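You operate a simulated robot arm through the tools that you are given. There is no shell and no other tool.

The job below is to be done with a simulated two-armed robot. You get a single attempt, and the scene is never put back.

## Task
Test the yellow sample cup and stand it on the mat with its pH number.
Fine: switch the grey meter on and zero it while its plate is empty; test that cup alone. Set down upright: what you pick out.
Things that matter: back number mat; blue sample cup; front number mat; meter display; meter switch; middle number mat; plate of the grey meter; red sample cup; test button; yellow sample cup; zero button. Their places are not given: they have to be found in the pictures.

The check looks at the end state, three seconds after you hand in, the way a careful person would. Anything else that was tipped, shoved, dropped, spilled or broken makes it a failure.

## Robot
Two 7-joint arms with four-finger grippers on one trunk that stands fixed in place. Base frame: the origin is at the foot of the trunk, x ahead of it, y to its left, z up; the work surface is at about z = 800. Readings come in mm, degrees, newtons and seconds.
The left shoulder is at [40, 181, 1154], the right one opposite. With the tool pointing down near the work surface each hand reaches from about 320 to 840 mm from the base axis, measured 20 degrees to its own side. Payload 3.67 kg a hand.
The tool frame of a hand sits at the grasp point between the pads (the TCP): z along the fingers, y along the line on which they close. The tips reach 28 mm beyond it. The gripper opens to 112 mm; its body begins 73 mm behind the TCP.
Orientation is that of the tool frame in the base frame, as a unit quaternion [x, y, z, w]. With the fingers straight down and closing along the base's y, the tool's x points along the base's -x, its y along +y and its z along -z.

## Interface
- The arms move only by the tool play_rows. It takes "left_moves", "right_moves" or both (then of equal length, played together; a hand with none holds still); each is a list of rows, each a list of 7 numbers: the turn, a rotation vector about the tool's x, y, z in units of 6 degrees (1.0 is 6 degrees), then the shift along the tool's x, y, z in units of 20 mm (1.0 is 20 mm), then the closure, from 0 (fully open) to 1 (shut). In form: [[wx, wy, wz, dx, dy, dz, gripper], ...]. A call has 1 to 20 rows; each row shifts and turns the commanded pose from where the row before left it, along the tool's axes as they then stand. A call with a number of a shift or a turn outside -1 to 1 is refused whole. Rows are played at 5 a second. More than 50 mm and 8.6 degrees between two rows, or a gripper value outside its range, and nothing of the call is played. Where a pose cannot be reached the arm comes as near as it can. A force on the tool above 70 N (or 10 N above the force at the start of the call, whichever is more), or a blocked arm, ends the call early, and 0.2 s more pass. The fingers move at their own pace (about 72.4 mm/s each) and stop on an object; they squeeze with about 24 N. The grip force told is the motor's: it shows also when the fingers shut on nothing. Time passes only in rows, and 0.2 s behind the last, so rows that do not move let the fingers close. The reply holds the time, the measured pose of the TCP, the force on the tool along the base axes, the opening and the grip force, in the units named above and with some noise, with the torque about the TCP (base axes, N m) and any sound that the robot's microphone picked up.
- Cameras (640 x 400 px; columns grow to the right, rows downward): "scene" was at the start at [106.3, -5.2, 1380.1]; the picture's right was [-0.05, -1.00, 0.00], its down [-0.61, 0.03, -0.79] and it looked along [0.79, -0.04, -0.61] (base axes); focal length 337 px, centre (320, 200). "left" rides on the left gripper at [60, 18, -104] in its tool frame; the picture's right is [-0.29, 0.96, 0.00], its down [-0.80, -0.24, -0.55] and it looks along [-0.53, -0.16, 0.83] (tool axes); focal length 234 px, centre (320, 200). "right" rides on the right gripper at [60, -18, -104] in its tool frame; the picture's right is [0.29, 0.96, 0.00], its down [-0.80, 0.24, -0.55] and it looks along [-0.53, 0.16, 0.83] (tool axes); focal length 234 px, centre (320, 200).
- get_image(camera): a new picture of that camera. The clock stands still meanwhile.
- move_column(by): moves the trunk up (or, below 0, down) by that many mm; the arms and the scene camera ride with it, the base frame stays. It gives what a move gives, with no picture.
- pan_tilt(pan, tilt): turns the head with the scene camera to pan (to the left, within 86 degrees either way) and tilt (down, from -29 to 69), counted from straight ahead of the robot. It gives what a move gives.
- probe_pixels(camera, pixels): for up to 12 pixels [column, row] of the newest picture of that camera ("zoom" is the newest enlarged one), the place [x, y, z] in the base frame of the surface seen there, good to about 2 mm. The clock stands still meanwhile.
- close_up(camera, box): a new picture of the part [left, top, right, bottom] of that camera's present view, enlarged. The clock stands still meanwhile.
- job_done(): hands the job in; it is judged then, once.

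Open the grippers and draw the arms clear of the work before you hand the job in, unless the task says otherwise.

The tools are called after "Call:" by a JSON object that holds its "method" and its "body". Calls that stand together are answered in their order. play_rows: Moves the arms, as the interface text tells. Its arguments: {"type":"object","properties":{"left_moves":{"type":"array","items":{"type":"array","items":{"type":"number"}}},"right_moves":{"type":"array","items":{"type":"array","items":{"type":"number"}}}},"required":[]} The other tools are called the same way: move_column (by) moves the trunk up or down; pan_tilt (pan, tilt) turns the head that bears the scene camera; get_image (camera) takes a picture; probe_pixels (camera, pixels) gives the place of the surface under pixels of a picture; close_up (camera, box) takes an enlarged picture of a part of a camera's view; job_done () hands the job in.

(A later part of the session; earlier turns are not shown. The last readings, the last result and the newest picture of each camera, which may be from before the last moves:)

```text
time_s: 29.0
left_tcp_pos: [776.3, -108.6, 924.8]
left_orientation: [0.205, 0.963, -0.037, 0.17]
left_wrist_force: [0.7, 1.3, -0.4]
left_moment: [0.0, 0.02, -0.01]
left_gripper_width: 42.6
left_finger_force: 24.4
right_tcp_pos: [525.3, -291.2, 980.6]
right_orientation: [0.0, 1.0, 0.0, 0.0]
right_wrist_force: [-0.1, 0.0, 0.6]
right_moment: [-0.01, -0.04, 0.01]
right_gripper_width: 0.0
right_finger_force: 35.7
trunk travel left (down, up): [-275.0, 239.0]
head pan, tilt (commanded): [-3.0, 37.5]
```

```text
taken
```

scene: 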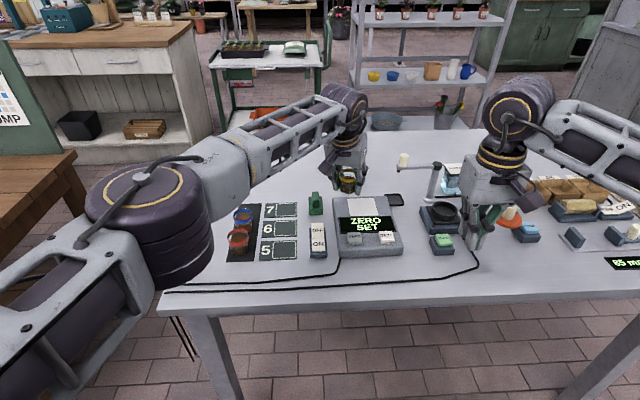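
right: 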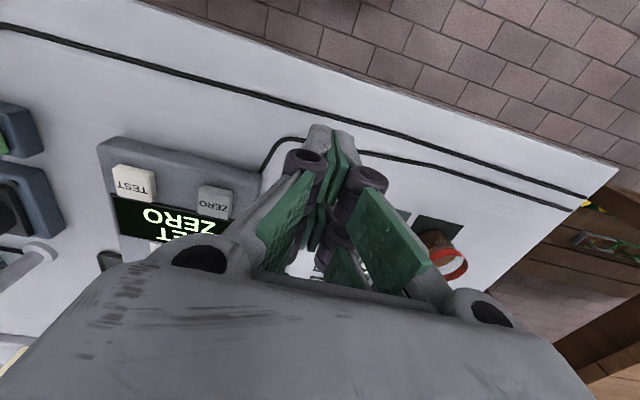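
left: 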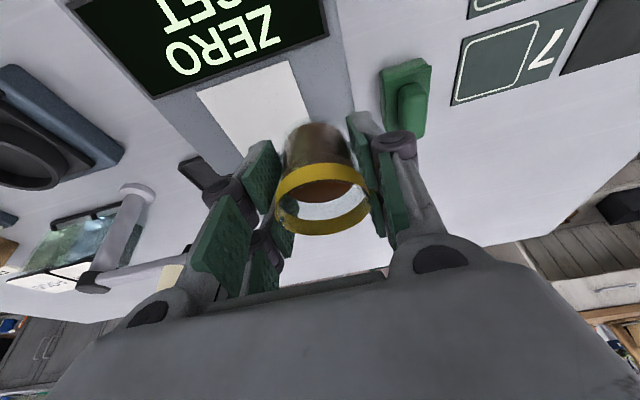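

The turn succeeded with the position held and the elbow fell back, giving room. I try again to move to (783,-151) at the same height.

Call:
{"method": "play_rows", "body": {"left_moves": [[0, 0, 0, -0.14, -0.225, 0.05, 1], [0, 0, 0, -0.279, -0.45, 0.101, 1], [0, 0, 0, -0.279, -0.45, 0.101, 1], [0, 0, 0, -0.279, -0.45, 0.101, 1], [0, 0, 0, -0.14, -0.225, 0.05, 1], [0, 0, 0, 0, 0, 0, 1]]}}

Call:
{"method": "get_image", "body": {"camera": "left"}}

Call:
{"method": "close_up", "body": {"camera": "scene", "box": [280, 120, 440, 270]}}

```text
time_s: 30.4
left_tcp_pos: [774.1, -131.0, 922.7]
left_orientation: [0.204, 0.963, -0.036, 0.17]
left_wrist_force: [0.3, -0.3, 0.4]
left_moment: [-0.04, 0.0, 0.01]
left_gripper_width: 42.9
left_finger_force: 24.0
left hand out of reach, approached as far as the arm can: row 3, 4
right_tcp_pos: [525.2, -290.6, 981.3]
right_orientation: [0.0, 1.0, 0.0, 0.0]
right_wrist_force: [-0.5, -0.2, 0.3]
right_moment: [0.0, -0.01, 0.01]
right_gripper_width: 0.0
right_finger_force: 35.5
trunk travel left (down, up): [-275.0, 239.0]
head pan, tilt (commanded): [-3.0, 37.5]
```

```text
taken
```

left: 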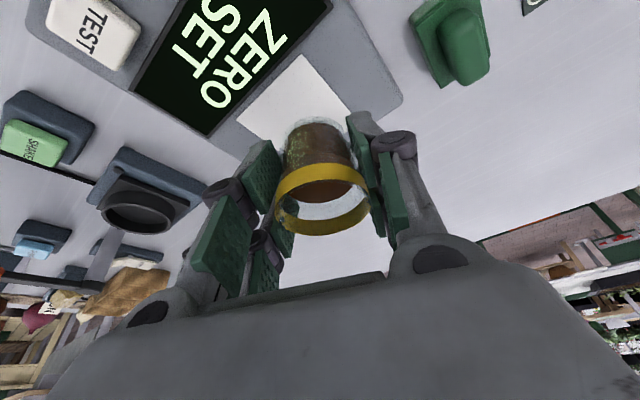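

```text
2.67 times, centred on (360, 195) of scene
```

zoom: 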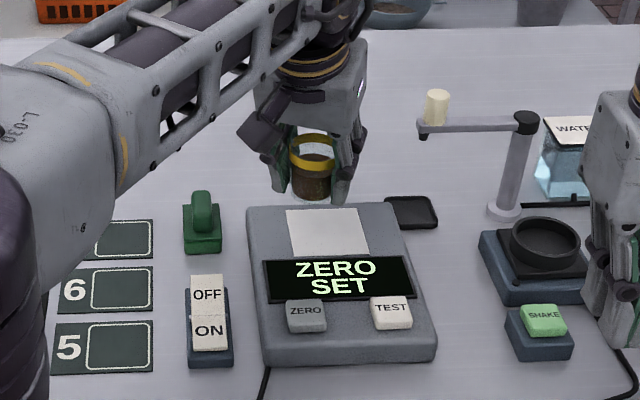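

The arm's limit puts (774,-131) at the edge of reach; a point like (770,-139) is still on the plate (x 747–817, y -116 to -186) and at the same reach. I shift the cup sideways there and raise the right hand 60 mm so I can lower the trunk afterwards.

Call:
{"method": "play_rows", "body": {"left_moves": [[0, 0, 0, 0.01, -0.15, 0, 1], [0, 0, 0, 0.02, -0.2, 0, 1], [0, 0, 0, 0.01, -0.12, 0, 1], [0, 0, 0, 0, 0, 0, 1]], "right_moves": [[0, 0, 0, 0, 0, -1, 1], [0, 0, 0, 0, 0, -1, 1], [0, 0, 0, 0, 0, -1, 1], [0, 0, 0, 0, 0, -0.5, 1]]}}

```text
time_s: 31.4
left_tcp_pos: [768.2, -139.2, 922.3]
left_orientation: [0.204, 0.963, -0.036, 0.17]
left_wrist_force: [0.5, 0.5, -0.3]
left_moment: [-0.02, 0.03, -0.02]
left_gripper_width: 42.5
left_finger_force: 24.2
left hand out of reach, approached as far as the arm can: row 1
right_tcp_pos: [526.0, -292.1, 1051.5]
right_orientation: [0.0, 1.0, 0.001, 0.0]
right_wrist_force: [-0.2, -0.5, 0.5]
right_moment: [-0.01, 0.02, 0.01]
right_gripper_width: 0.0
right_finger_force: 35.5
trunk travel left (down, up): [-275.0, 239.0]
head pan, tilt (commanded): [-3.0, 37.5]
```

Now at (768,-139,922), with the cup's bottom about 54 mm above the plate. I lower the trunk by 42 mm, which keeps the arm's shape.

Call:
{"method": "move_column", "body": {"by": -42}}

Call:
{"method": "get_image", "body": {"camera": "scene"}}

Call:
{"method": "close_up", "body": {"camera": "scene", "box": [310, 130, 430, 230]}}

Call:
{"method": "get_image", "body": {"camera": "left"}}

```text
time_s: 32.2
left_tcp_pos: [769.3, -137.8, 880.8]
left_orientation: [0.204, 0.963, -0.037, 0.17]
left_wrist_force: [-0.3, 0.0, 0.4]
left_moment: [-0.05, 0.05, -0.02]
left_gripper_width: 42.7
left_finger_force: 23.5
right_tcp_pos: [525.8, -292.4, 1010.3]
right_orientation: [0.0, 1.0, 0.0, -0.001]
right_wrist_force: [-0.1, 0.1, 0.3]
right_moment: [0.02, -0.04, -0.01]
right_gripper_width: 0.3
right_finger_force: 35.6
trunk travel left (down, up): [-233.0, 281.0]
head pan, tilt (commanded): [-3.0, 37.5]
```

```text
taken
```

scene: 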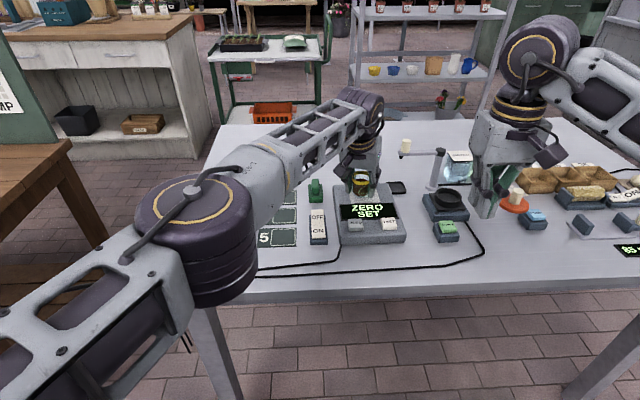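

```text
4.00 times, centred on (370, 180) of scene
```

zoom: 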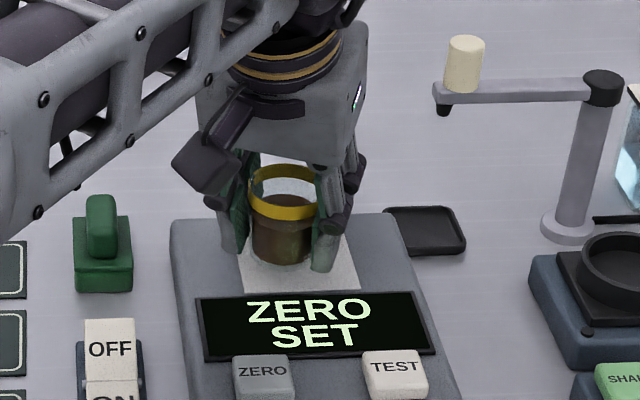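

```text
taken
```

left: 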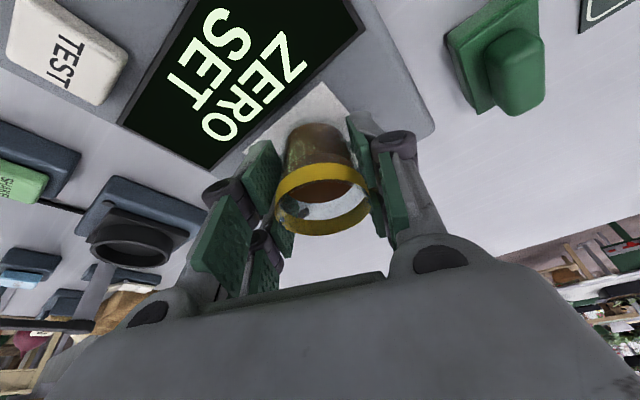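

The cup hangs upright over the plate's front-left part, about 13 mm up. I lower the trunk 9 mm more, then check.

Call:
{"method": "move_column", "body": {"by": -9}}

Call:
{"method": "close_up", "body": {"camera": "scene", "box": [330, 150, 410, 220]}}

```text
time_s: 32.8
left_tcp_pos: [769.4, -138.1, 872.5]
left_orientation: [0.204, 0.963, -0.036, 0.17]
left_wrist_force: [-0.1, 0.1, -1.1]
left_moment: [0.01, -0.04, -0.04]
left_gripper_width: 42.6
left_finger_force: 24.3
right_tcp_pos: [526.6, -291.7, 1000.3]
right_orientation: [0.0, 1.0, -0.001, 0.0]
right_wrist_force: [0.0, 0.6, -0.5]
right_moment: [-0.02, 0.01, -0.02]
right_gripper_width: 0.0
right_finger_force: 35.6
trunk travel left (down, up): [-224.0, 290.0]
head pan, tilt (commanded): [-3.0, 37.5]
```

```text
5.71 times, centred on (370, 185) of scene
```

zoom: 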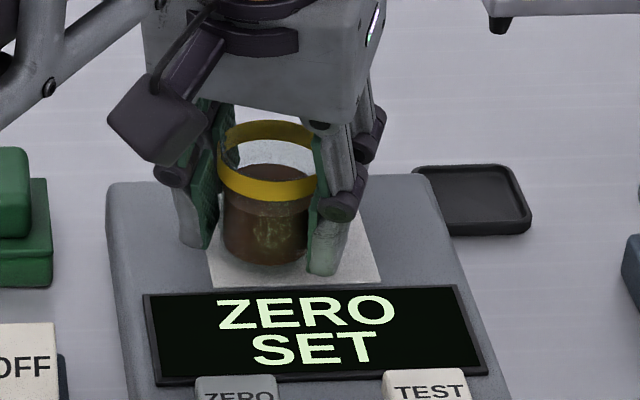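

About 4 mm remain. I lower with the arm in 1 mm rows, watching for contact force.

Call:
{"method": "play_rows", "body": {"left_moves": [[0, 0, 0, 0.017, 0, 0.047, 1], [0, 0, 0, 0.017, 0, 0.047, 1], [0, 0, 0, 0.017, 0, 0.047, 1]]}}

```text
time_s: 33.6
left_tcp_pos: [768.8, -139.7, 869.3]
left_orientation: [0.204, 0.963, -0.036, 0.17]
left_wrist_force: [-0.5, -0.3, -0.5]
left_moment: [-0.02, 0.0, 0.0]
left_gripper_width: 42.7
left_finger_force: 23.9
right_tcp_pos: [526.3, -290.9, 1000.9]
right_orientation: [-0.001, 1.0, 0.0, 0.0]
right_wrist_force: [0.7, -0.1, 0.1]
right_moment: [0.0, -0.01, -0.01]
right_gripper_width: 0.0
right_finger_force: 36.2
trunk travel left (down, up): [-224.0, 290.0]
head pan, tilt (commanded): [-3.0, 37.5]
```

No contact yet; I go on with smaller rows.

Call:
{"method": "play_rows", "body": {"left_moves": [[0, 0, 0, 0.012, 0, 0.033, 1], [0, 0, 0, 0.012, 0, 0.033, 1]]}}

Call:
{"method": "close_up", "body": {"camera": "scene", "box": [330, 150, 410, 220]}}

```text
time_s: 34.2
left_tcp_pos: [768.9, -138.8, 869.2]
left_orientation: [0.205, 0.963, -0.036, 0.17]
left_wrist_force: [0.3, -0.5, 0.3]
left_moment: [-0.01, -0.01, 0.01]
left_gripper_width: 42.8
left_finger_force: 24.1
right_tcp_pos: [526.5, -292.6, 1000.3]
right_orientation: [-0.001, 1.0, -0.001, 0.0]
right_wrist_force: [0.2, 1.2, -0.6]
right_moment: [-0.01, -0.02, 0.0]
right_gripper_width: 0.0
right_finger_force: 36.1
trunk travel left (down, up): [-224.0, 290.0]
head pan, tilt (commanded): [-3.0, 37.5]
```

```text
5.71 times, centred on (370, 185) of scene
```

zoom: 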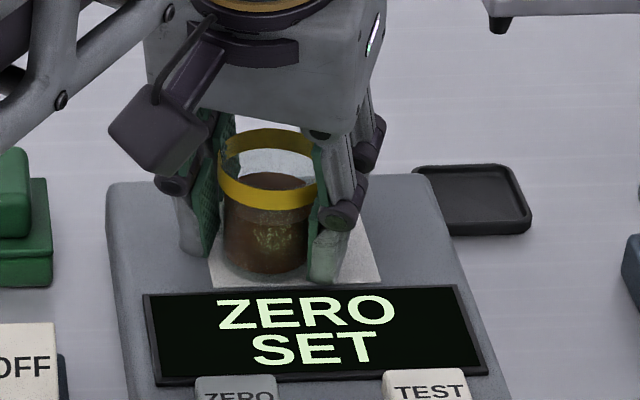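

The cup bottom looks at or near the plate. I go one more millimetre to feel for contact.

Call:
{"method": "play_rows", "body": {"left_moves": [[0, 0, 0, 0.017, 0, 0.047, 1], [0, 0, 0, 0, 0, 0, 1]]}}

Call:
{"method": "probe_pixels", "body": {"camera": "zoom", "pixels": [[262, 184], [262, 205], [264, 270], [330, 275], [192, 248], [240, 282], [350, 275]]}}

```text
time_s: 34.8
left_tcp_pos: [767.8, -139.6, 867.4]
left_orientation: [0.205, 0.963, -0.036, 0.17]
left_wrist_force: [1.0, 0.1, 3.1]
left_moment: [0.05, -0.02, -0.03]
left_gripper_width: 42.9
left_finger_force: 23.5
right_tcp_pos: [525.3, -291.6, 1000.7]
right_orientation: [0.0, 1.0, 0.0, 0.0]
right_wrist_force: [0.5, 0.5, -0.7]
right_moment: [0.01, -0.02, -0.01]
right_gripper_width: 0.2
right_finger_force: 35.7
trunk travel left (down, up): [-224.0, 290.0]
head pan, tilt (commanded): [-3.0, 37.5]
```

```text
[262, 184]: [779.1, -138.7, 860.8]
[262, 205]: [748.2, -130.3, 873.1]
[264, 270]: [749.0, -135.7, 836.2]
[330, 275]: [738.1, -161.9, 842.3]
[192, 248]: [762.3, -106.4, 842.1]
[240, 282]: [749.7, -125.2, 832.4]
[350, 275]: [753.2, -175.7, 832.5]
```

Contact: 3.1 N upward force. I open the gripper gradually to release the cup.

Call:
{"method": "play_rows", "body": {"left_moves": [[0, 0, 0, 0, 0, 0, 0.55], [0, 0, 0, 0, 0, 0, 0.45], [0, 0, 0, 0, 0, 0, 0.3], [0, 0, 0, 0, 0, 0, 0.15], [0, 0, 0, 0, 0, 0, 0], [0, 0, 0, 0, 0, 0, 0]]}}

Call:
{"method": "close_up", "body": {"camera": "scene", "box": [310, 140, 430, 240]}}

Call:
{"method": "get_image", "body": {"camera": "left"}}

```text
time_s: 36.2
left_tcp_pos: [768.7, -139.1, 866.7]
left_orientation: [0.204, 0.963, -0.036, 0.17]
left_wrist_force: [0.6, 0.3, 0.4]
left_moment: [0.04, -0.01, 0.01]
left_gripper_width: 111.8
left_finger_force: 0.1
right_tcp_pos: [526.3, -291.4, 1000.3]
right_orientation: [-0.001, 1.0, 0.0, 0.0]
right_wrist_force: [-0.4, -0.3, -1.0]
right_moment: [0.01, 0.0, -0.02]
right_gripper_width: 0.1
right_finger_force: 35.1
trunk travel left (down, up): [-224.0, 290.0]
head pan, tilt (commanded): [-3.0, 37.5]
```

```text
4.00 times, centred on (370, 190) of scene
```

zoom: 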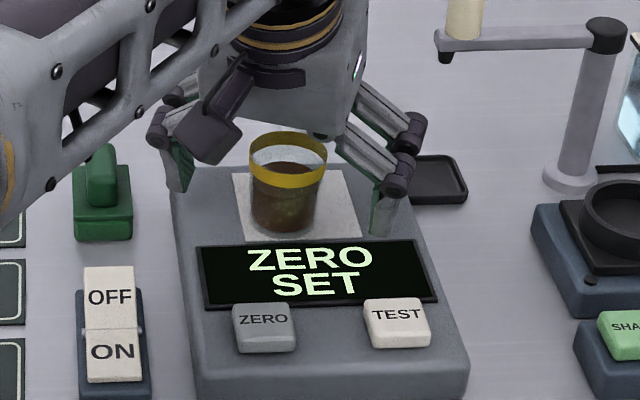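

```text
taken
```

left: 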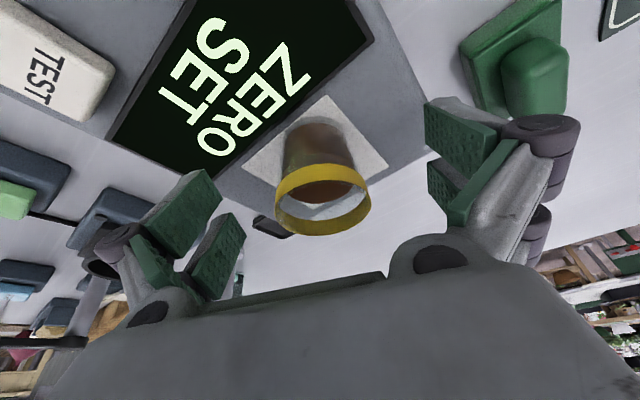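

The yellow cup stands on the plate, released. I raise the trunk back by 51 mm to lift the open hand clear of it.

Call:
{"method": "move_column", "body": {"by": 51}}

Call:
{"method": "close_up", "body": {"camera": "scene", "box": [300, 130, 430, 260]}}

```text
time_s: 37.2
left_tcp_pos: [768.6, -140.3, 918.3]
left_orientation: [0.205, 0.963, -0.037, 0.171]
left_wrist_force: [0.0, 0.0, -0.2]
left_moment: [0.0, 0.0, 0.02]
left_gripper_width: 111.9
left_finger_force: 0.1
right_tcp_pos: [526.3, -292.0, 1050.9]
right_orientation: [0.0, 1.0, 0.001, 0.0]
right_wrist_force: [-0.2, 0.3, -0.2]
right_moment: [-0.01, 0.01, 0.04]
right_gripper_width: 0.1
right_finger_force: 35.3
trunk travel left (down, up): [-275.0, 239.0]
head pan, tilt (commanded): [-3.0, 37.5]
```

```text
3.08 times, centred on (365, 195) of scene
```

zoom: 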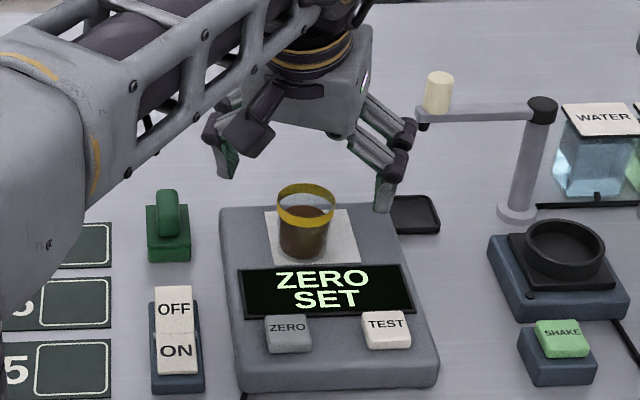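

The hand is clear above the cup. I draw the left hand away to the left and back so the right hand can reach TEST.

Call:
{"method": "play_rows", "body": {"left_moves": [[0, 0, 0, 0.4, 0.4, -0.4, 0], [0, 0, 0, 0.783, 0.821, -0.5, 0], [0, 0, 0, 0.783, 0.821, -0.5, 0], [0, 0, 0, 0.783, 0.821, -0.5, 0], [0, 0, 0, 0.783, 0.821, -0.5, 0], [0, 0, 0, 0.783, 0.821, -0.5, 0], [0, 0, 0, 0.783, 0.821, -0.5, 0], [0, 0, 0, 0.783, 0.821, -0.5, 0], [0, 0, 0, 0.4, 0.4, -0.2, 0]]}}

Call:
{"method": "get_image", "body": {"camera": "scene"}}

Call:
{"method": "close_up", "body": {"camera": "scene", "box": [310, 170, 430, 270]}}

```text
time_s: 39.2
left_tcp_pos: [687.3, 39.5, 951.3]
left_orientation: [0.205, 0.963, -0.037, 0.17]
left_wrist_force: [-0.3, -0.1, 0.6]
left_moment: [-0.02, 0.01, 0.0]
left_gripper_width: 112.2
left_finger_force: 0.0
right_tcp_pos: [526.4, -292.2, 1050.6]
right_orientation: [0.0, 1.0, 0.0, 0.0]
right_wrist_force: [0.1, -0.4, 1.2]
right_moment: [0.0, 0.03, 0.03]
right_gripper_width: 0.0
right_finger_force: 35.5
trunk travel left (down, up): [-275.0, 239.0]
head pan, tilt (commanded): [-3.0, 37.5]
```

```text
taken
```

scene: 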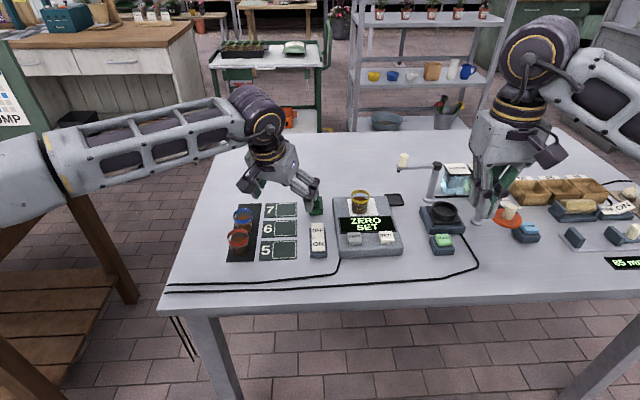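

```text
4.00 times, centred on (370, 220) of scene
```

zoom: 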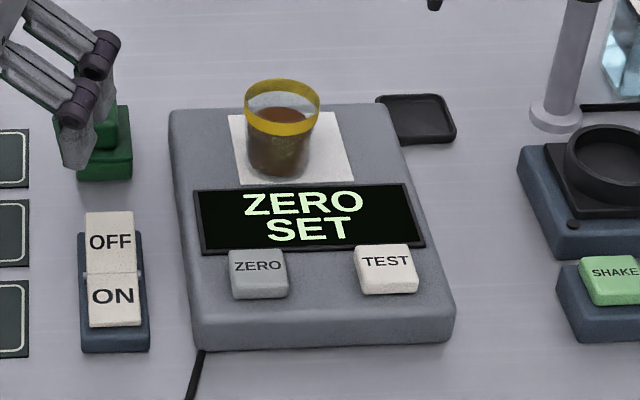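

The cup stands on the plate, alone. I bring the shut right fingers above the TEST button at about (662,-187).

Call:
{"method": "play_rows", "body": {"right_moves": [[0, 0, 0, -0.659, 0.584, 0.881, 1], [0, 0, 0, -0.659, 0.584, 0.881, 1], [0, 0, 0, -0.659, 0.584, 0.881, 1], [0, 0, 0, -0.659, 0.584, 0.881, 1], [0, 0, 0, -0.659, 0.584, 0.881, 1], [0, 0, 0, -0.659, 0.584, 0.881, 1], [0, 0, 0, -0.659, 0.584, 0.881, 1], [0, 0, 0, -0.659, 0.584, 0.881, 1], [0, 0, 0, -0.659, 0.584, 0.881, 1], [0, 0, 0, 0, 0, 0, 1]]}}

Call:
{"method": "close_up", "body": {"camera": "scene", "box": [310, 160, 450, 270]}}

Call:
{"method": "get_image", "body": {"camera": "right"}}

```text
time_s: 41.4
left_tcp_pos: [687.9, 39.5, 950.9]
left_orientation: [0.206, 0.963, -0.037, 0.169]
left_wrist_force: [0.8, -0.2, 0.1]
left_moment: [-0.01, -0.02, -0.02]
left_gripper_width: 112.2
left_finger_force: 0.1
right_tcp_pos: [643.6, -185.9, 892.5]
right_orientation: [0.001, 1.0, 0.001, -0.001]
right_wrist_force: [0.0, 1.0, 0.1]
right_moment: [0.07, -0.03, -0.02]
right_gripper_width: 0.0
right_finger_force: 35.3
trunk travel left (down, up): [-275.0, 239.0]
head pan, tilt (commanded): [-3.0, 37.5]
```

```text
3.64 times, centred on (380, 215) of scene
```

zoom: 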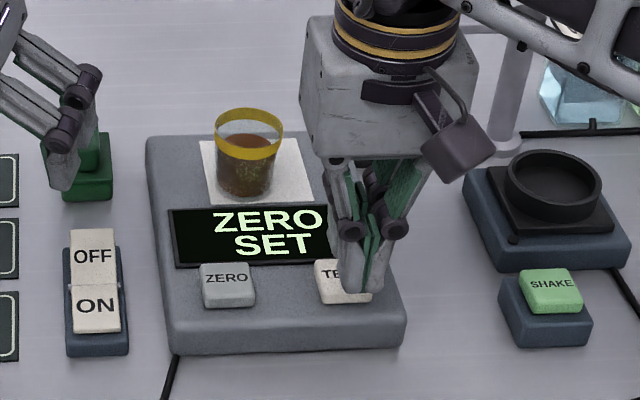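

```text
taken
```

right: 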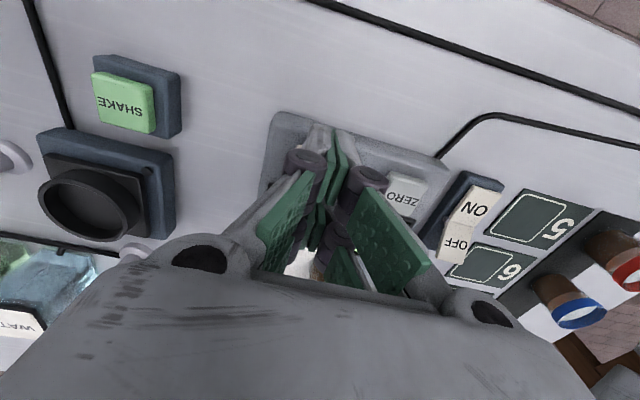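

The fingers are over TEST and clear of the cup. I press down in small steps until the click.

Call:
{"method": "play_rows", "body": {"right_moves": [[0, 0, 0, 0, 0, 0.5, 1], [0, 0, 0, 0, 0, 0.4, 1], [0, 0, 0, 0, 0, 0.2, 1], [0, 0, 0, 0, 0, 0.1, 1], [0, 0, 0, 0, 0, 0.1, 1], [0, 0, 0, 0, 0, 0, 1]]}}

Call:
{"method": "close_up", "body": {"camera": "scene", "box": [310, 160, 450, 270]}}

```text
time_s: 42.8
left_tcp_pos: [688.3, 40.1, 951.0]
left_orientation: [0.205, 0.963, -0.036, 0.171]
left_wrist_force: [-0.1, 0.1, 0.4]
left_moment: [-0.02, -0.02, -0.03]
left_gripper_width: 112.1
left_finger_force: 0.1
right_tcp_pos: [645.6, -186.4, 866.8]
right_orientation: [0.001, 1.0, 0.0, 0.0]
right_wrist_force: [-0.3, 0.2, 0.5]
right_moment: [0.01, -0.02, -0.01]
right_gripper_width: 6.4
right_finger_force: 35.8
trunk travel left (down, up): [-275.0, 239.0]
head pan, tilt (commanded): [-3.0, 37.5]
```

```text
3.64 times, centred on (380, 215) of scene
```

zoom: 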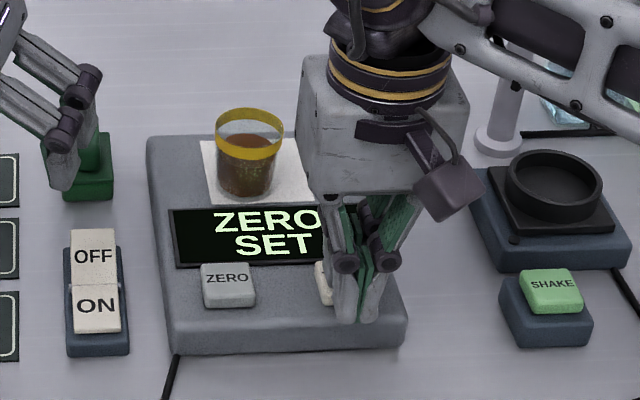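

Contact has begun (width 6.4). I continue pressing in 1–2 mm steps.

Call:
{"method": "play_rows", "body": {"right_moves": [[0, 0, 0, 0, 0, 0.1, 1], [0, 0, 0, 0, 0, 0.1, 1], [0, 0, 0, 0, 0, 0, 1]]}}

Call:
{"method": "close_up", "body": {"camera": "scene", "box": [310, 160, 450, 270]}}

```text
time_s: 43.6
left_tcp_pos: [688.9, 40.1, 953.2]
left_orientation: [0.205, 0.963, -0.037, 0.17]
left_wrist_force: [0.2, 0.1, -0.9]
left_moment: [0.0, 0.02, 0.02]
left_gripper_width: 111.9
left_finger_force: 0.1
right_tcp_pos: [645.1, -186.1, 863.5]
right_orientation: [0.0, 1.0, 0.001, 0.0]
right_wrist_force: [1.6, 0.4, 1.9]
right_moment: [-0.01, -0.04, -0.02]
right_gripper_width: 5.9
right_finger_force: 35.5
trunk travel left (down, up): [-275.0, 239.0]
head pan, tilt (commanded): [-3.0, 37.5]
heard: click
```

```text
3.64 times, centred on (380, 215) of scene
```

zoom: 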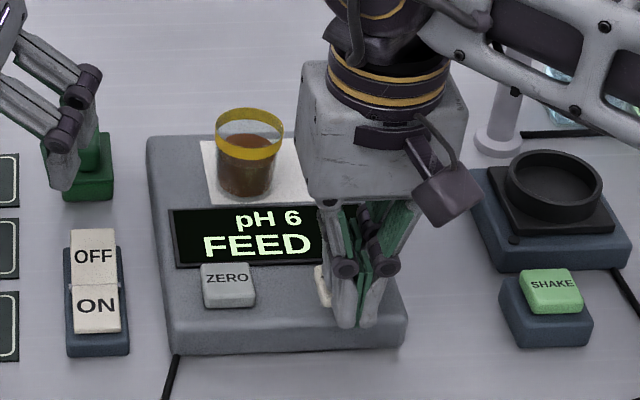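

Click heard; the display reads "pH 6 / FEED…". I lift the right hand and draw it back to the right to read the whole display.

Call:
{"method": "play_rows", "body": {"right_moves": [[0, 0, 0, 0, 0, -0.5, 1], [0, 0, 0, 0, 0, -1, 1], [0, 0, 0, 0, 0, -1, 1], [0, 0, 0, 0.659, -0.5, -1, 1], [0, 0, 0, 0.659, -0.6, -1, 1], [0, 0, 0, 0.659, -0.6, -1, 1], [0, 0, 0, 0.659, -0.6, -1, 1], [0, 0, 0, 0.659, -0.6, -1, 1], [0, 0, 0, 0.659, -0.6, -1, 1], [0, 0, 0, 0.659, -0.6, -1, 1], [0, 0, 0, 0.659, -0.6, 0, 1], [0, 0, 0, 0.659, -0.6, 0, 1], [0, 0, 0, 0.659, -0.6, 0, 1]]}}

Call:
{"method": "get_image", "body": {"camera": "scene"}}

Call:
{"method": "close_up", "body": {"camera": "scene", "box": [320, 180, 420, 260]}}

```text
time_s: 46.4
left_tcp_pos: [689.5, 39.4, 951.8]
left_orientation: [0.205, 0.963, -0.036, 0.169]
left_wrist_force: [0.3, -1.0, -0.6]
left_moment: [-0.02, 0.03, 0.02]
left_gripper_width: 112.1
left_finger_force: 0.0
right_tcp_pos: [513.1, -304.7, 1054.8]
right_orientation: [0.0, 1.0, 0.0, 0.0]
right_wrist_force: [-0.1, -0.5, -0.2]
right_moment: [-0.03, -0.04, -0.03]
right_gripper_width: 0.0
right_finger_force: 35.6
trunk travel left (down, up): [-275.0, 239.0]
head pan, tilt (commanded): [-3.0, 37.5]
```

```text
taken
```

scene: 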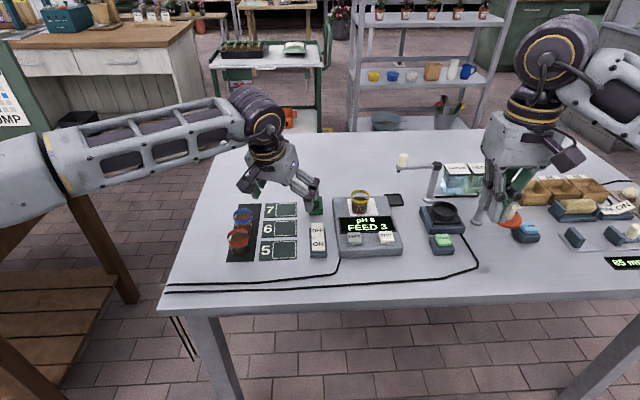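

```text
5.00 times, centred on (370, 220) of scene
```

zoom: 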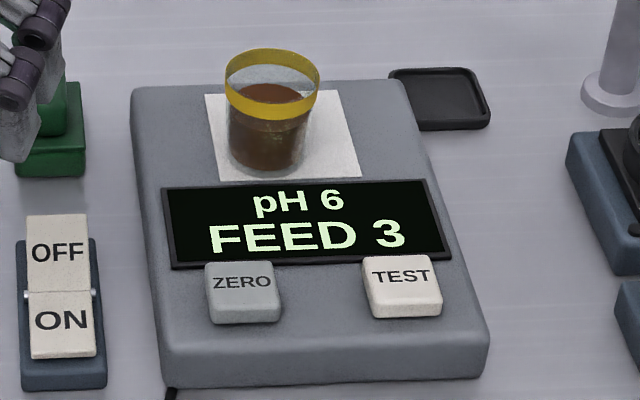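

The display reads "pH 6, FEED 3". I enlarge it more to be sure of the digit, and probe the cup's rim and the middle mat.

Call:
{"method": "close_up", "body": {"camera": "scene", "box": [345, 212, 395, 240]}}

Call:
{"method": "close_up", "body": {"camera": "scene", "box": [345, 180, 385, 225]}}

Call:
{"method": "probe_pixels", "body": {"camera": "zoom", "pixels": [[170, 130], [290, 130], [240, 100], [230, 165], [150, 112], [310, 105]]}}

```text
12.80 times, centred on (370, 226) of scene
```

zoom: 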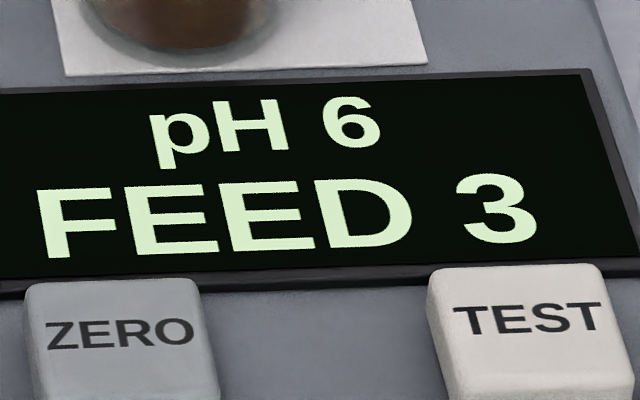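

```text
8.89 times, centred on (365, 202) of scene
```

zoom: 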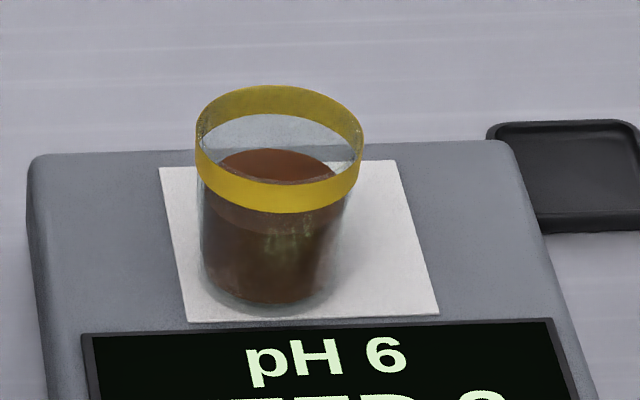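

```text
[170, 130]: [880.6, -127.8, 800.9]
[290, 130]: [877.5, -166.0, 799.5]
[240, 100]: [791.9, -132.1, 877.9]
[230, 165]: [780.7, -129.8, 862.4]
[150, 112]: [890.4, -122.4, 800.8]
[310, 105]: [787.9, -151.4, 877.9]
```

It is clearly pH 6, so the cup belongs on the middle mat. I retrace the left hand's path back above the cup.

Call:
{"method": "play_rows", "body": {"left_moves": [[0, 0, 0, -0.4, -0.4, 0.2, 0], [0, 0, 0, -0.783, -0.821, 0.5, 0], [0, 0, 0, -0.783, -0.821, 0.5, 0], [0, 0, 0, -0.783, -0.821, 0.5, 0], [0, 0, 0, -0.783, -0.821, 0.5, 0], [0, 0, 0, -0.783, -0.821, 0.5, 0], [0, 0, 0, -0.783, -0.821, 0.5, 0], [0, 0, 0, -0.783, -0.821, 0.5, 0], [0, 0, 0, -0.4, -0.4, 0.4, 0], [0, 0, 0, 0, 0, 0, 0]]}}

Call:
{"method": "get_image", "body": {"camera": "left"}}

Call:
{"method": "close_up", "body": {"camera": "scene", "box": [300, 130, 430, 260]}}

```text
time_s: 48.6
left_tcp_pos: [768.2, -138.8, 918.3]
left_orientation: [0.206, 0.963, -0.037, 0.169]
left_wrist_force: [-0.3, 0.7, 0.5]
left_moment: [-0.07, 0.05, -0.02]
left_gripper_width: 111.9
left_finger_force: 0.0
right_tcp_pos: [514.7, -302.1, 1055.0]
right_orientation: [0.0, 1.0, -0.001, 0.001]
right_wrist_force: [-0.2, 0.8, -0.6]
right_moment: [0.02, 0.02, 0.01]
right_gripper_width: 0.0
right_finger_force: 35.8
trunk travel left (down, up): [-275.0, 239.0]
head pan, tilt (commanded): [-3.0, 37.5]
```

```text
taken
```

left: 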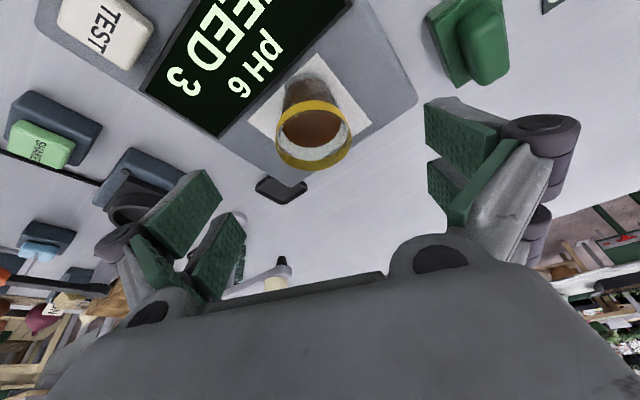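

```text
3.08 times, centred on (365, 195) of scene
```

zoom: 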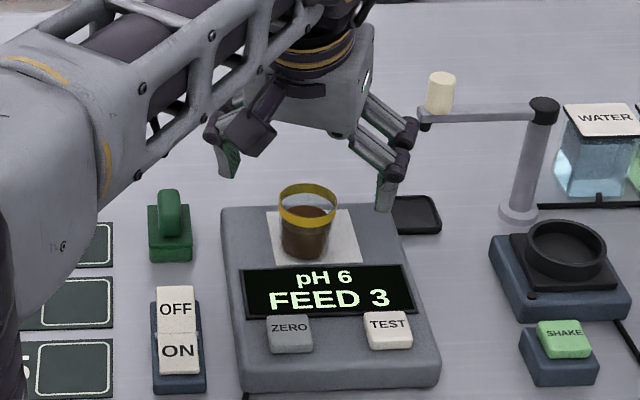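

Back at the same pose (768,-139,918) above the cup. I lower the trunk by 50 mm so the open fingers surround it.

Call:
{"method": "move_column", "body": {"by": -50}}

Call:
{"method": "get_image", "body": {"camera": "left"}}

Call:
{"method": "close_up", "body": {"camera": "scene", "box": [310, 140, 430, 240]}}

```text
time_s: 49.5
left_tcp_pos: [768.8, -140.1, 869.3]
left_orientation: [0.204, 0.963, -0.037, 0.17]
left_wrist_force: [-0.1, 0.1, 0.4]
left_moment: [0.02, 0.02, -0.03]
left_gripper_width: 111.7
left_finger_force: 0.1
right_tcp_pos: [513.8, -304.7, 1005.1]
right_orientation: [0.0, 1.0, 0.0, -0.001]
right_wrist_force: [0.1, 0.0, -0.5]
right_moment: [-0.01, 0.0, 0.01]
right_gripper_width: 0.0
right_finger_force: 35.2
trunk travel left (down, up): [-225.0, 289.0]
head pan, tilt (commanded): [-3.0, 37.5]
```

```text
taken
```

left: 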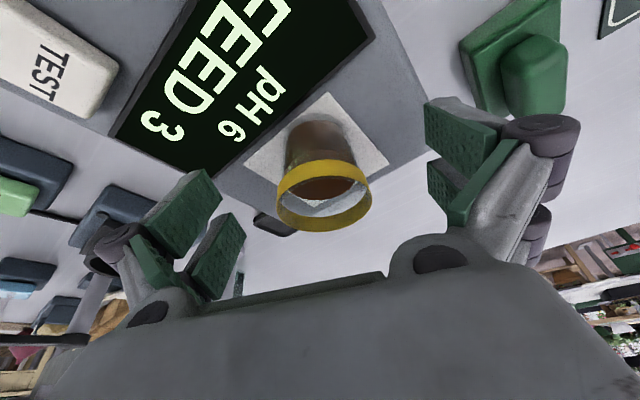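

```text
4.00 times, centred on (370, 190) of scene
```

zoom: 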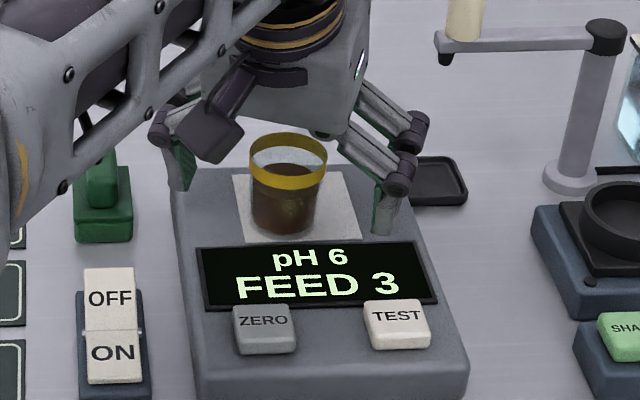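

The cup sits between the pads as before. I close the left gripper on it.

Call:
{"method": "play_rows", "body": {"left_moves": [[0, 0, 0, 0, 0, 0, 0.3], [0, 0, 0, 0, 0, 0, 0.4], [0, 0, 0, 0, 0, 0, 0.5], [0, 0, 0, 0, 0, 0, 0.6], [0, 0, 0, 0, 0, 0, 0.7], [0, 0, 0, 0, 0, 0, 1], [0, 0, 0, 0, 0, 0, 1], [0, 0, 0, 0, 0, 0, 1]]}}

Call:
{"method": "get_image", "body": {"camera": "left"}}

```text
time_s: 51.3
left_tcp_pos: [768.4, -140.2, 869.8]
left_orientation: [0.205, 0.963, -0.036, 0.17]
left_wrist_force: [0.5, 0.0, -0.3]
left_moment: [-0.03, 0.04, 0.03]
left_gripper_width: 42.8
left_finger_force: 23.6
right_tcp_pos: [513.8, -304.1, 1004.9]
right_orientation: [-0.001, 1.0, 0.0, -0.001]
right_wrist_force: [0.0, 1.3, -0.5]
right_moment: [0.04, 0.0, -0.05]
right_gripper_width: 0.0
right_finger_force: 35.3
trunk travel left (down, up): [-225.0, 289.0]
head pan, tilt (commanded): [-3.0, 37.5]
```

```text
taken
```

left: 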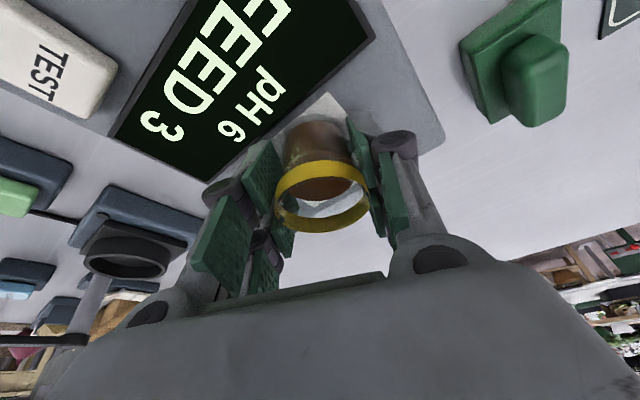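

The grip holds at 42.8 mm. I raise the trunk by 50 mm to lift the cup off the plate.

Call:
{"method": "move_column", "body": {"by": 50}}

Call:
{"method": "close_up", "body": {"camera": "scene", "box": [300, 130, 430, 260]}}

Call:
{"method": "get_image", "body": {"camera": "left"}}

```text
time_s: 52.2
left_tcp_pos: [768.8, -140.1, 918.2]
left_orientation: [0.204, 0.964, -0.036, 0.169]
left_wrist_force: [-0.8, 0.1, 0.2]
left_moment: [-0.02, -0.02, -0.01]
left_gripper_width: 42.9
left_finger_force: 24.1
right_tcp_pos: [514.1, -304.6, 1054.7]
right_orientation: [0.001, 1.0, 0.0, -0.001]
right_wrist_force: [0.4, -0.1, -0.1]
right_moment: [-0.02, -0.06, -0.03]
right_gripper_width: 0.1
right_finger_force: 35.6
trunk travel left (down, up): [-275.0, 239.0]
head pan, tilt (commanded): [-3.0, 37.5]
```

```text
3.08 times, centred on (365, 195) of scene
```

zoom: 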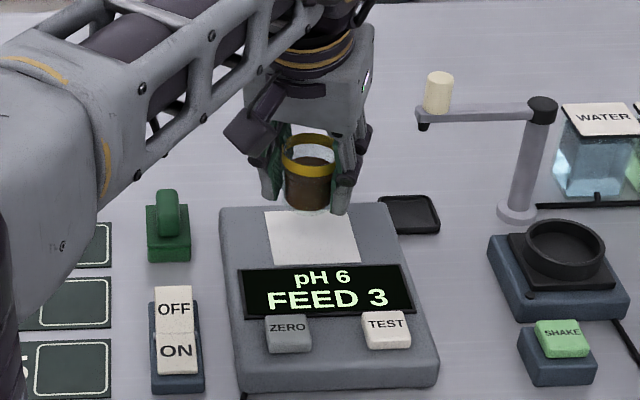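

```text
taken
```

left: 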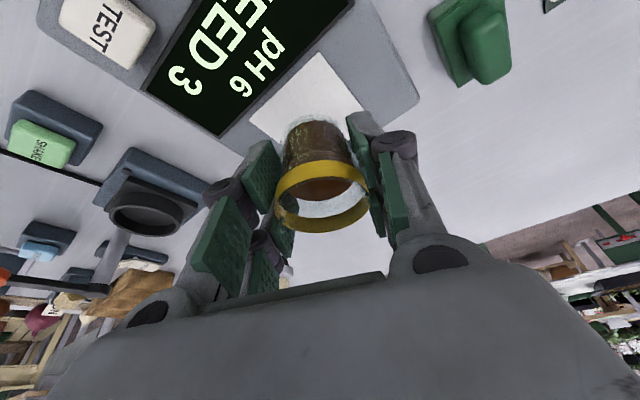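

The cup is up and upright, plate clear. Before crossing, I probe the stamp's height and the middle mat's box and the blue cup for clearances.

Call:
{"method": "probe_pixels", "body": {"camera": "zoom", "pixels": [[168, 195], [168, 230], [168, 258], [70, 300], [100, 280], [160, 300], [180, 292]]}}

```text
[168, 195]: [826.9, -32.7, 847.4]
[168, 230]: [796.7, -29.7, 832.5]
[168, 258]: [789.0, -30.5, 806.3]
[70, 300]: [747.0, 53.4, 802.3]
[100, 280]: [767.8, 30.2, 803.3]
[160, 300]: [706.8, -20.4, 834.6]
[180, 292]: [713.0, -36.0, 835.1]
```

The stamp tops out near z 850, well below the cup's bottom (about 881). I carry the cup to above the middle mat's box (743,48), rising a little on the way.

Call:
{"method": "play_rows", "body": {"left_moves": [[0, 0, 0, 0.172, 0.316, -0.098, 1], [0, 0, 0, 0.302, 0.554, -0.172, 1], [0, 0, 0, 0.432, 0.791, -0.246, 1], [0, 0, 0, 0.432, 0.791, -0.246, 1], [0, 0, 0, 0.432, 0.791, -0.246, 1], [0, 0, 0, 0.432, 0.791, -0.246, 1], [0, 0, 0, 0.432, 0.791, -0.246, 1], [0, 0, 0, 0.432, 0.791, -0.246, 1], [0, 0, 0, 0.432, 0.791, -0.246, 1], [0, 0, 0, 0.432, 0.791, -0.246, 1], [0, 0, 0, 0.302, 0.554, -0.172, 1], [0, 0, 0, 0.172, 0.316, -0.098, 1], [0, 0, 0, 0, 0, 0, 1]]}}

Call:
{"method": "get_image", "body": {"camera": "scene"}}

Call:
{"method": "get_image", "body": {"camera": "left"}}

```text
time_s: 55.0
left_tcp_pos: [742.7, 47.3, 936.4]
left_orientation: [0.205, 0.963, -0.037, 0.17]
left_wrist_force: [0.6, 0.7, -0.6]
left_moment: [0.03, 0.01, -0.01]
left_gripper_width: 42.6
left_finger_force: 23.9
right_tcp_pos: [514.0, -304.8, 1053.9]
right_orientation: [0.0, 1.0, 0.001, -0.001]
right_wrist_force: [0.3, 0.2, -0.2]
right_moment: [0.04, 0.02, -0.05]
right_gripper_width: 0.0
right_finger_force: 35.8
trunk travel left (down, up): [-275.0, 239.0]
head pan, tilt (commanded): [-3.0, 37.5]
```

```text
taken
```

scene: 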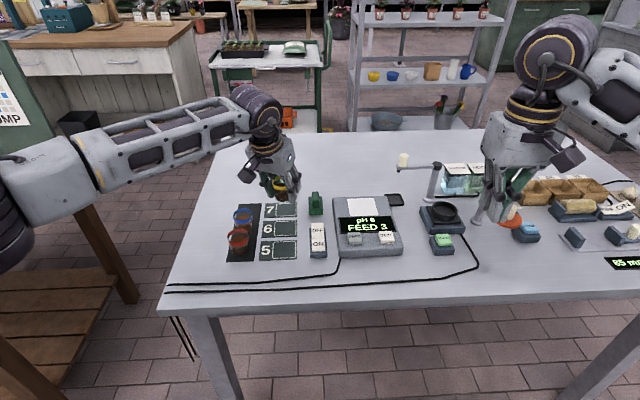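

```text
taken
```

left: 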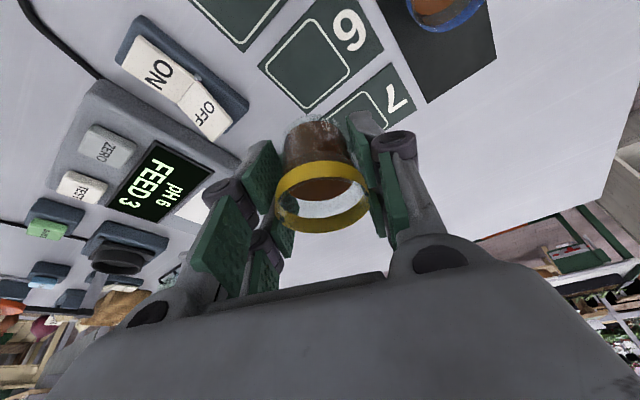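

The cup hovers over the mats. I check the middle mat's box precisely with a close-up before lowering.

Call:
{"method": "close_up", "body": {"camera": "scene", "box": [220, 170, 340, 270]}}

Call:
{"method": "close_up", "body": {"camera": "left", "box": [240, 0, 500, 130]}}

```text
4.00 times, centred on (280, 220) of scene
```

zoom: 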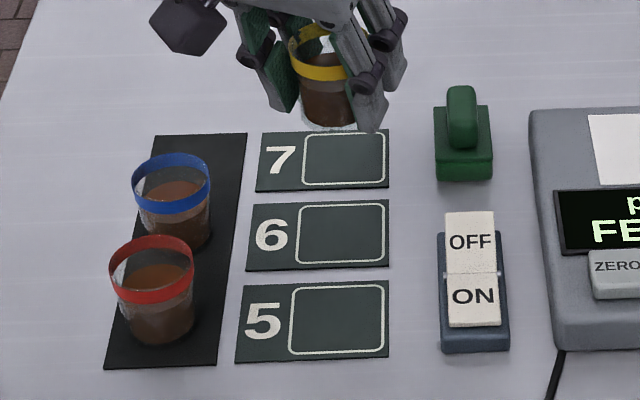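

```text
2.46 times, centred on (370, 65) of left
```

zoom: 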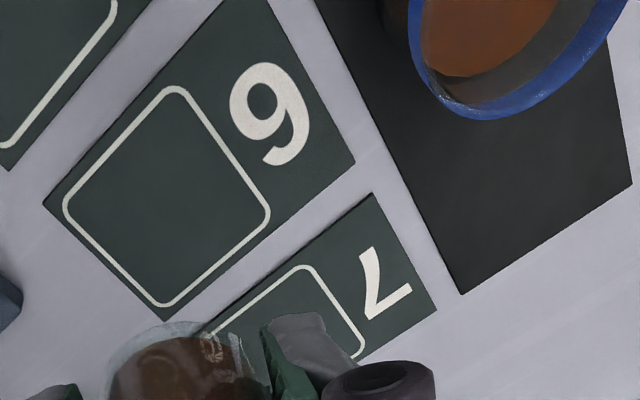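

I probe the middle box's corners and centre, and the nearest edge of the blue cup.

Call:
{"method": "probe_pixels", "body": {"camera": "zoom", "pixels": [[66, 207], [173, 89], [268, 214], [165, 303], [166, 198], [415, 60], [455, 108], [570, 85], [353, 163]]}}

```text
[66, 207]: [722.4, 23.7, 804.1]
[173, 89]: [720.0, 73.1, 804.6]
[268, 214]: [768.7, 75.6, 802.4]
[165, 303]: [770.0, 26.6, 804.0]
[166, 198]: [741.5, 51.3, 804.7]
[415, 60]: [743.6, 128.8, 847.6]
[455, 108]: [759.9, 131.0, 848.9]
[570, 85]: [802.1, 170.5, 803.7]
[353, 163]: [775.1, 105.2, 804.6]
```

The middle box is centred at (745,50). I lower the cup to about 6 mm above the mat.

Call:
{"method": "play_rows", "body": {"left_moves": [[0, 0, 0, 0.1, 0.0206, 0.28, 1], [0, 0, 0, 0.2, 0.0206, 0.575, 1], [0, 0, 0, 0.2, 0.0206, 0.575, 1], [0, 0, 0, 0.2, 0.0206, 0.575, 1], [0, 0, 0, 0.2, 0.0206, 0.575, 1], [0, 0, 0, 0.2, 0.0206, 0.575, 1], [0, 0, 0, 0.2, 0.0206, 0.575, 1], [0, 0, 0, 0.12, 0.0206, 0.34, 1], [0, 0, 0, 0.06, 0, 0.18, 1]]}}

Call:
{"method": "close_up", "body": {"camera": "scene", "box": [220, 160, 340, 260]}}

Call:
{"method": "get_image", "body": {"camera": "left"}}

```text
time_s: 57.0
left_tcp_pos: [745.0, 50.4, 844.9]
left_orientation: [0.205, 0.963, -0.036, 0.169]
left_wrist_force: [0.7, 1.0, -0.9]
left_moment: [0.02, 0.0, 0.01]
left_gripper_width: 42.6
left_finger_force: 23.5
right_tcp_pos: [513.7, -305.1, 1053.7]
right_orientation: [0.0, 1.0, 0.001, 0.0]
right_wrist_force: [0.0, -0.3, 0.5]
right_moment: [0.02, -0.01, -0.04]
right_gripper_width: 0.0
right_finger_force: 36.0
trunk travel left (down, up): [-275.0, 239.0]
head pan, tilt (commanded): [-3.0, 37.5]
```

```text
4.00 times, centred on (280, 210) of scene
```

zoom: 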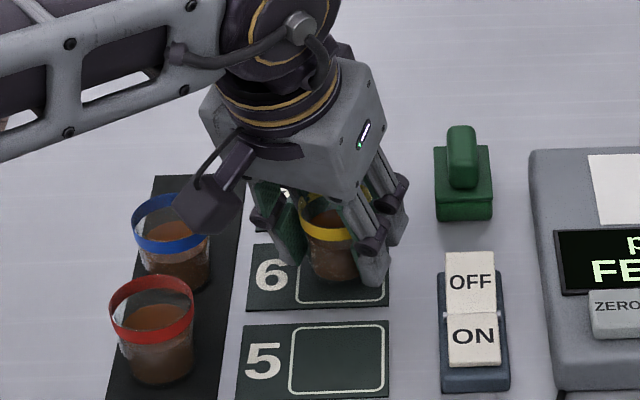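

```text
taken
```

left: 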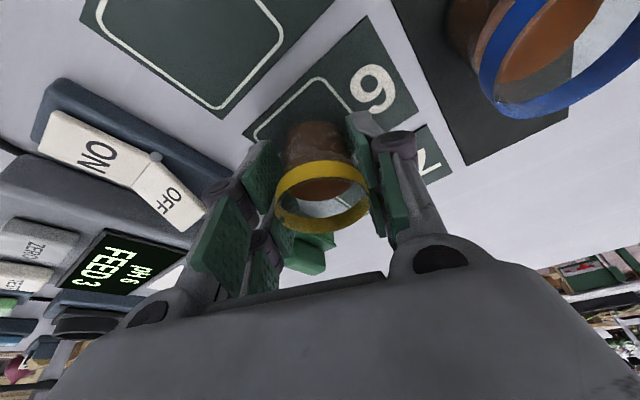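

About 5 mm remain above the box. I lower in 1 mm rows to feel for contact.

Call:
{"method": "play_rows", "body": {"left_moves": [[0, 0, 0, 0.017, 0, 0.047, 1], [0, 0, 0, 0.017, 0, 0.047, 1], [0, 0, 0, 0.017, 0, 0.047, 1], [0, 0, 0, 0, 0, 0, 1]]}}

```text
time_s: 58.0
left_tcp_pos: [745.4, 49.8, 843.1]
left_orientation: [0.204, 0.963, -0.036, 0.17]
left_wrist_force: [0.0, -0.2, -0.8]
left_moment: [-0.01, 0.04, -0.02]
left_gripper_width: 42.5
left_finger_force: 24.5
right_tcp_pos: [514.6, -304.2, 1052.4]
right_orientation: [0.0, 1.0, 0.0, 0.0]
right_wrist_force: [0.3, 0.1, -0.5]
right_moment: [0.01, 0.0, 0.02]
right_gripper_width: 0.2
right_finger_force: 35.7
trunk travel left (down, up): [-275.0, 239.0]
head pan, tilt (commanded): [-3.0, 37.5]
```

No contact yet; I lower a bit more.

Call:
{"method": "play_rows", "body": {"left_moves": [[0, 0, 0, 0.017, 0, 0.047, 1], [0, 0, 0, 0.017, 0, 0.047, 1], [0, 0, 0, 0, 0, 0, 1]]}}

```text
time_s: 58.8
left_tcp_pos: [745.9, 49.7, 841.0]
left_orientation: [0.205, 0.963, -0.036, 0.17]
left_wrist_force: [0.6, 0.6, -0.5]
left_moment: [0.0, -0.01, 0.0]
left_gripper_width: 42.7
left_finger_force: 24.0
right_tcp_pos: [513.2, -305.0, 1053.2]
right_orientation: [-0.001, 1.0, 0.0, 0.0]
right_wrist_force: [0.3, 0.0, 0.4]
right_moment: [0.01, 0.0, -0.03]
right_gripper_width: 0.0
right_finger_force: 35.8
trunk travel left (down, up): [-275.0, 239.0]
head pan, tilt (commanded): [-3.0, 37.5]
```

Still free at z 841; one more millimetre at a time.

Call:
{"method": "play_rows", "body": {"left_moves": [[0, 0, 0, 0.017, 0, 0.047, 1], [0, 0, 0, 0, 0, 0, 1]]}}

```text
time_s: 59.4
left_tcp_pos: [744.3, 50.1, 840.1]
left_orientation: [0.206, 0.963, -0.037, 0.17]
left_wrist_force: [-0.7, -0.7, -0.2]
left_moment: [0.03, -0.02, -0.02]
left_gripper_width: 43.0
left_finger_force: 24.0
right_tcp_pos: [514.5, -304.3, 1054.3]
right_orientation: [0.001, 1.0, -0.001, 0.0]
right_wrist_force: [0.1, 0.2, 0.3]
right_moment: [0.02, -0.04, 0.02]
right_gripper_width: 0.0
right_finger_force: 35.6
trunk travel left (down, up): [-275.0, 239.0]
head pan, tilt (commanded): [-3.0, 37.5]
```

I continue another millimetre.

Call:
{"method": "play_rows", "body": {"left_moves": [[0, 0, 0, 0.017, 0, 0.047, 1], [0, 0, 0, 0, 0, 0, 1]]}}

Call:
{"method": "close_up", "body": {"camera": "scene", "box": [270, 180, 330, 240]}}

```text
time_s: 60.0
left_tcp_pos: [744.2, 49.4, 839.2]
left_orientation: [0.204, 0.963, -0.036, 0.171]
left_wrist_force: [2.2, 0.8, 4.7]
left_moment: [0.13, -0.09, -0.04]
left_gripper_width: 42.7
left_finger_force: 24.2
right_tcp_pos: [513.9, -303.7, 1053.4]
right_orientation: [0.0, 1.0, 0.0, 0.0]
right_wrist_force: [0.1, -0.4, 0.6]
right_moment: [0.05, 0.01, 0.01]
right_gripper_width: 0.1
right_finger_force: 35.8
trunk travel left (down, up): [-275.0, 239.0]
head pan, tilt (commanded): [-3.0, 37.5]
```

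```text
6.67 times, centred on (300, 210) of scene
```

zoom: 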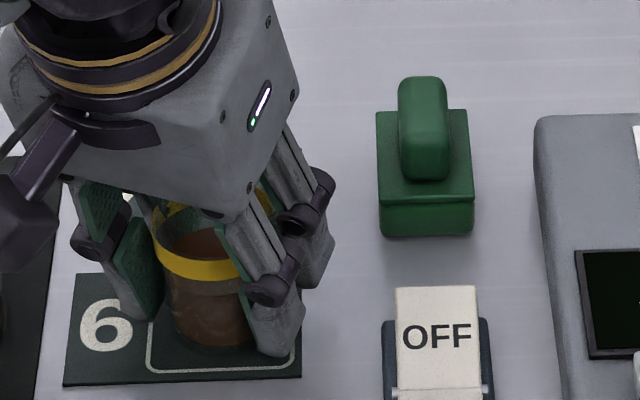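

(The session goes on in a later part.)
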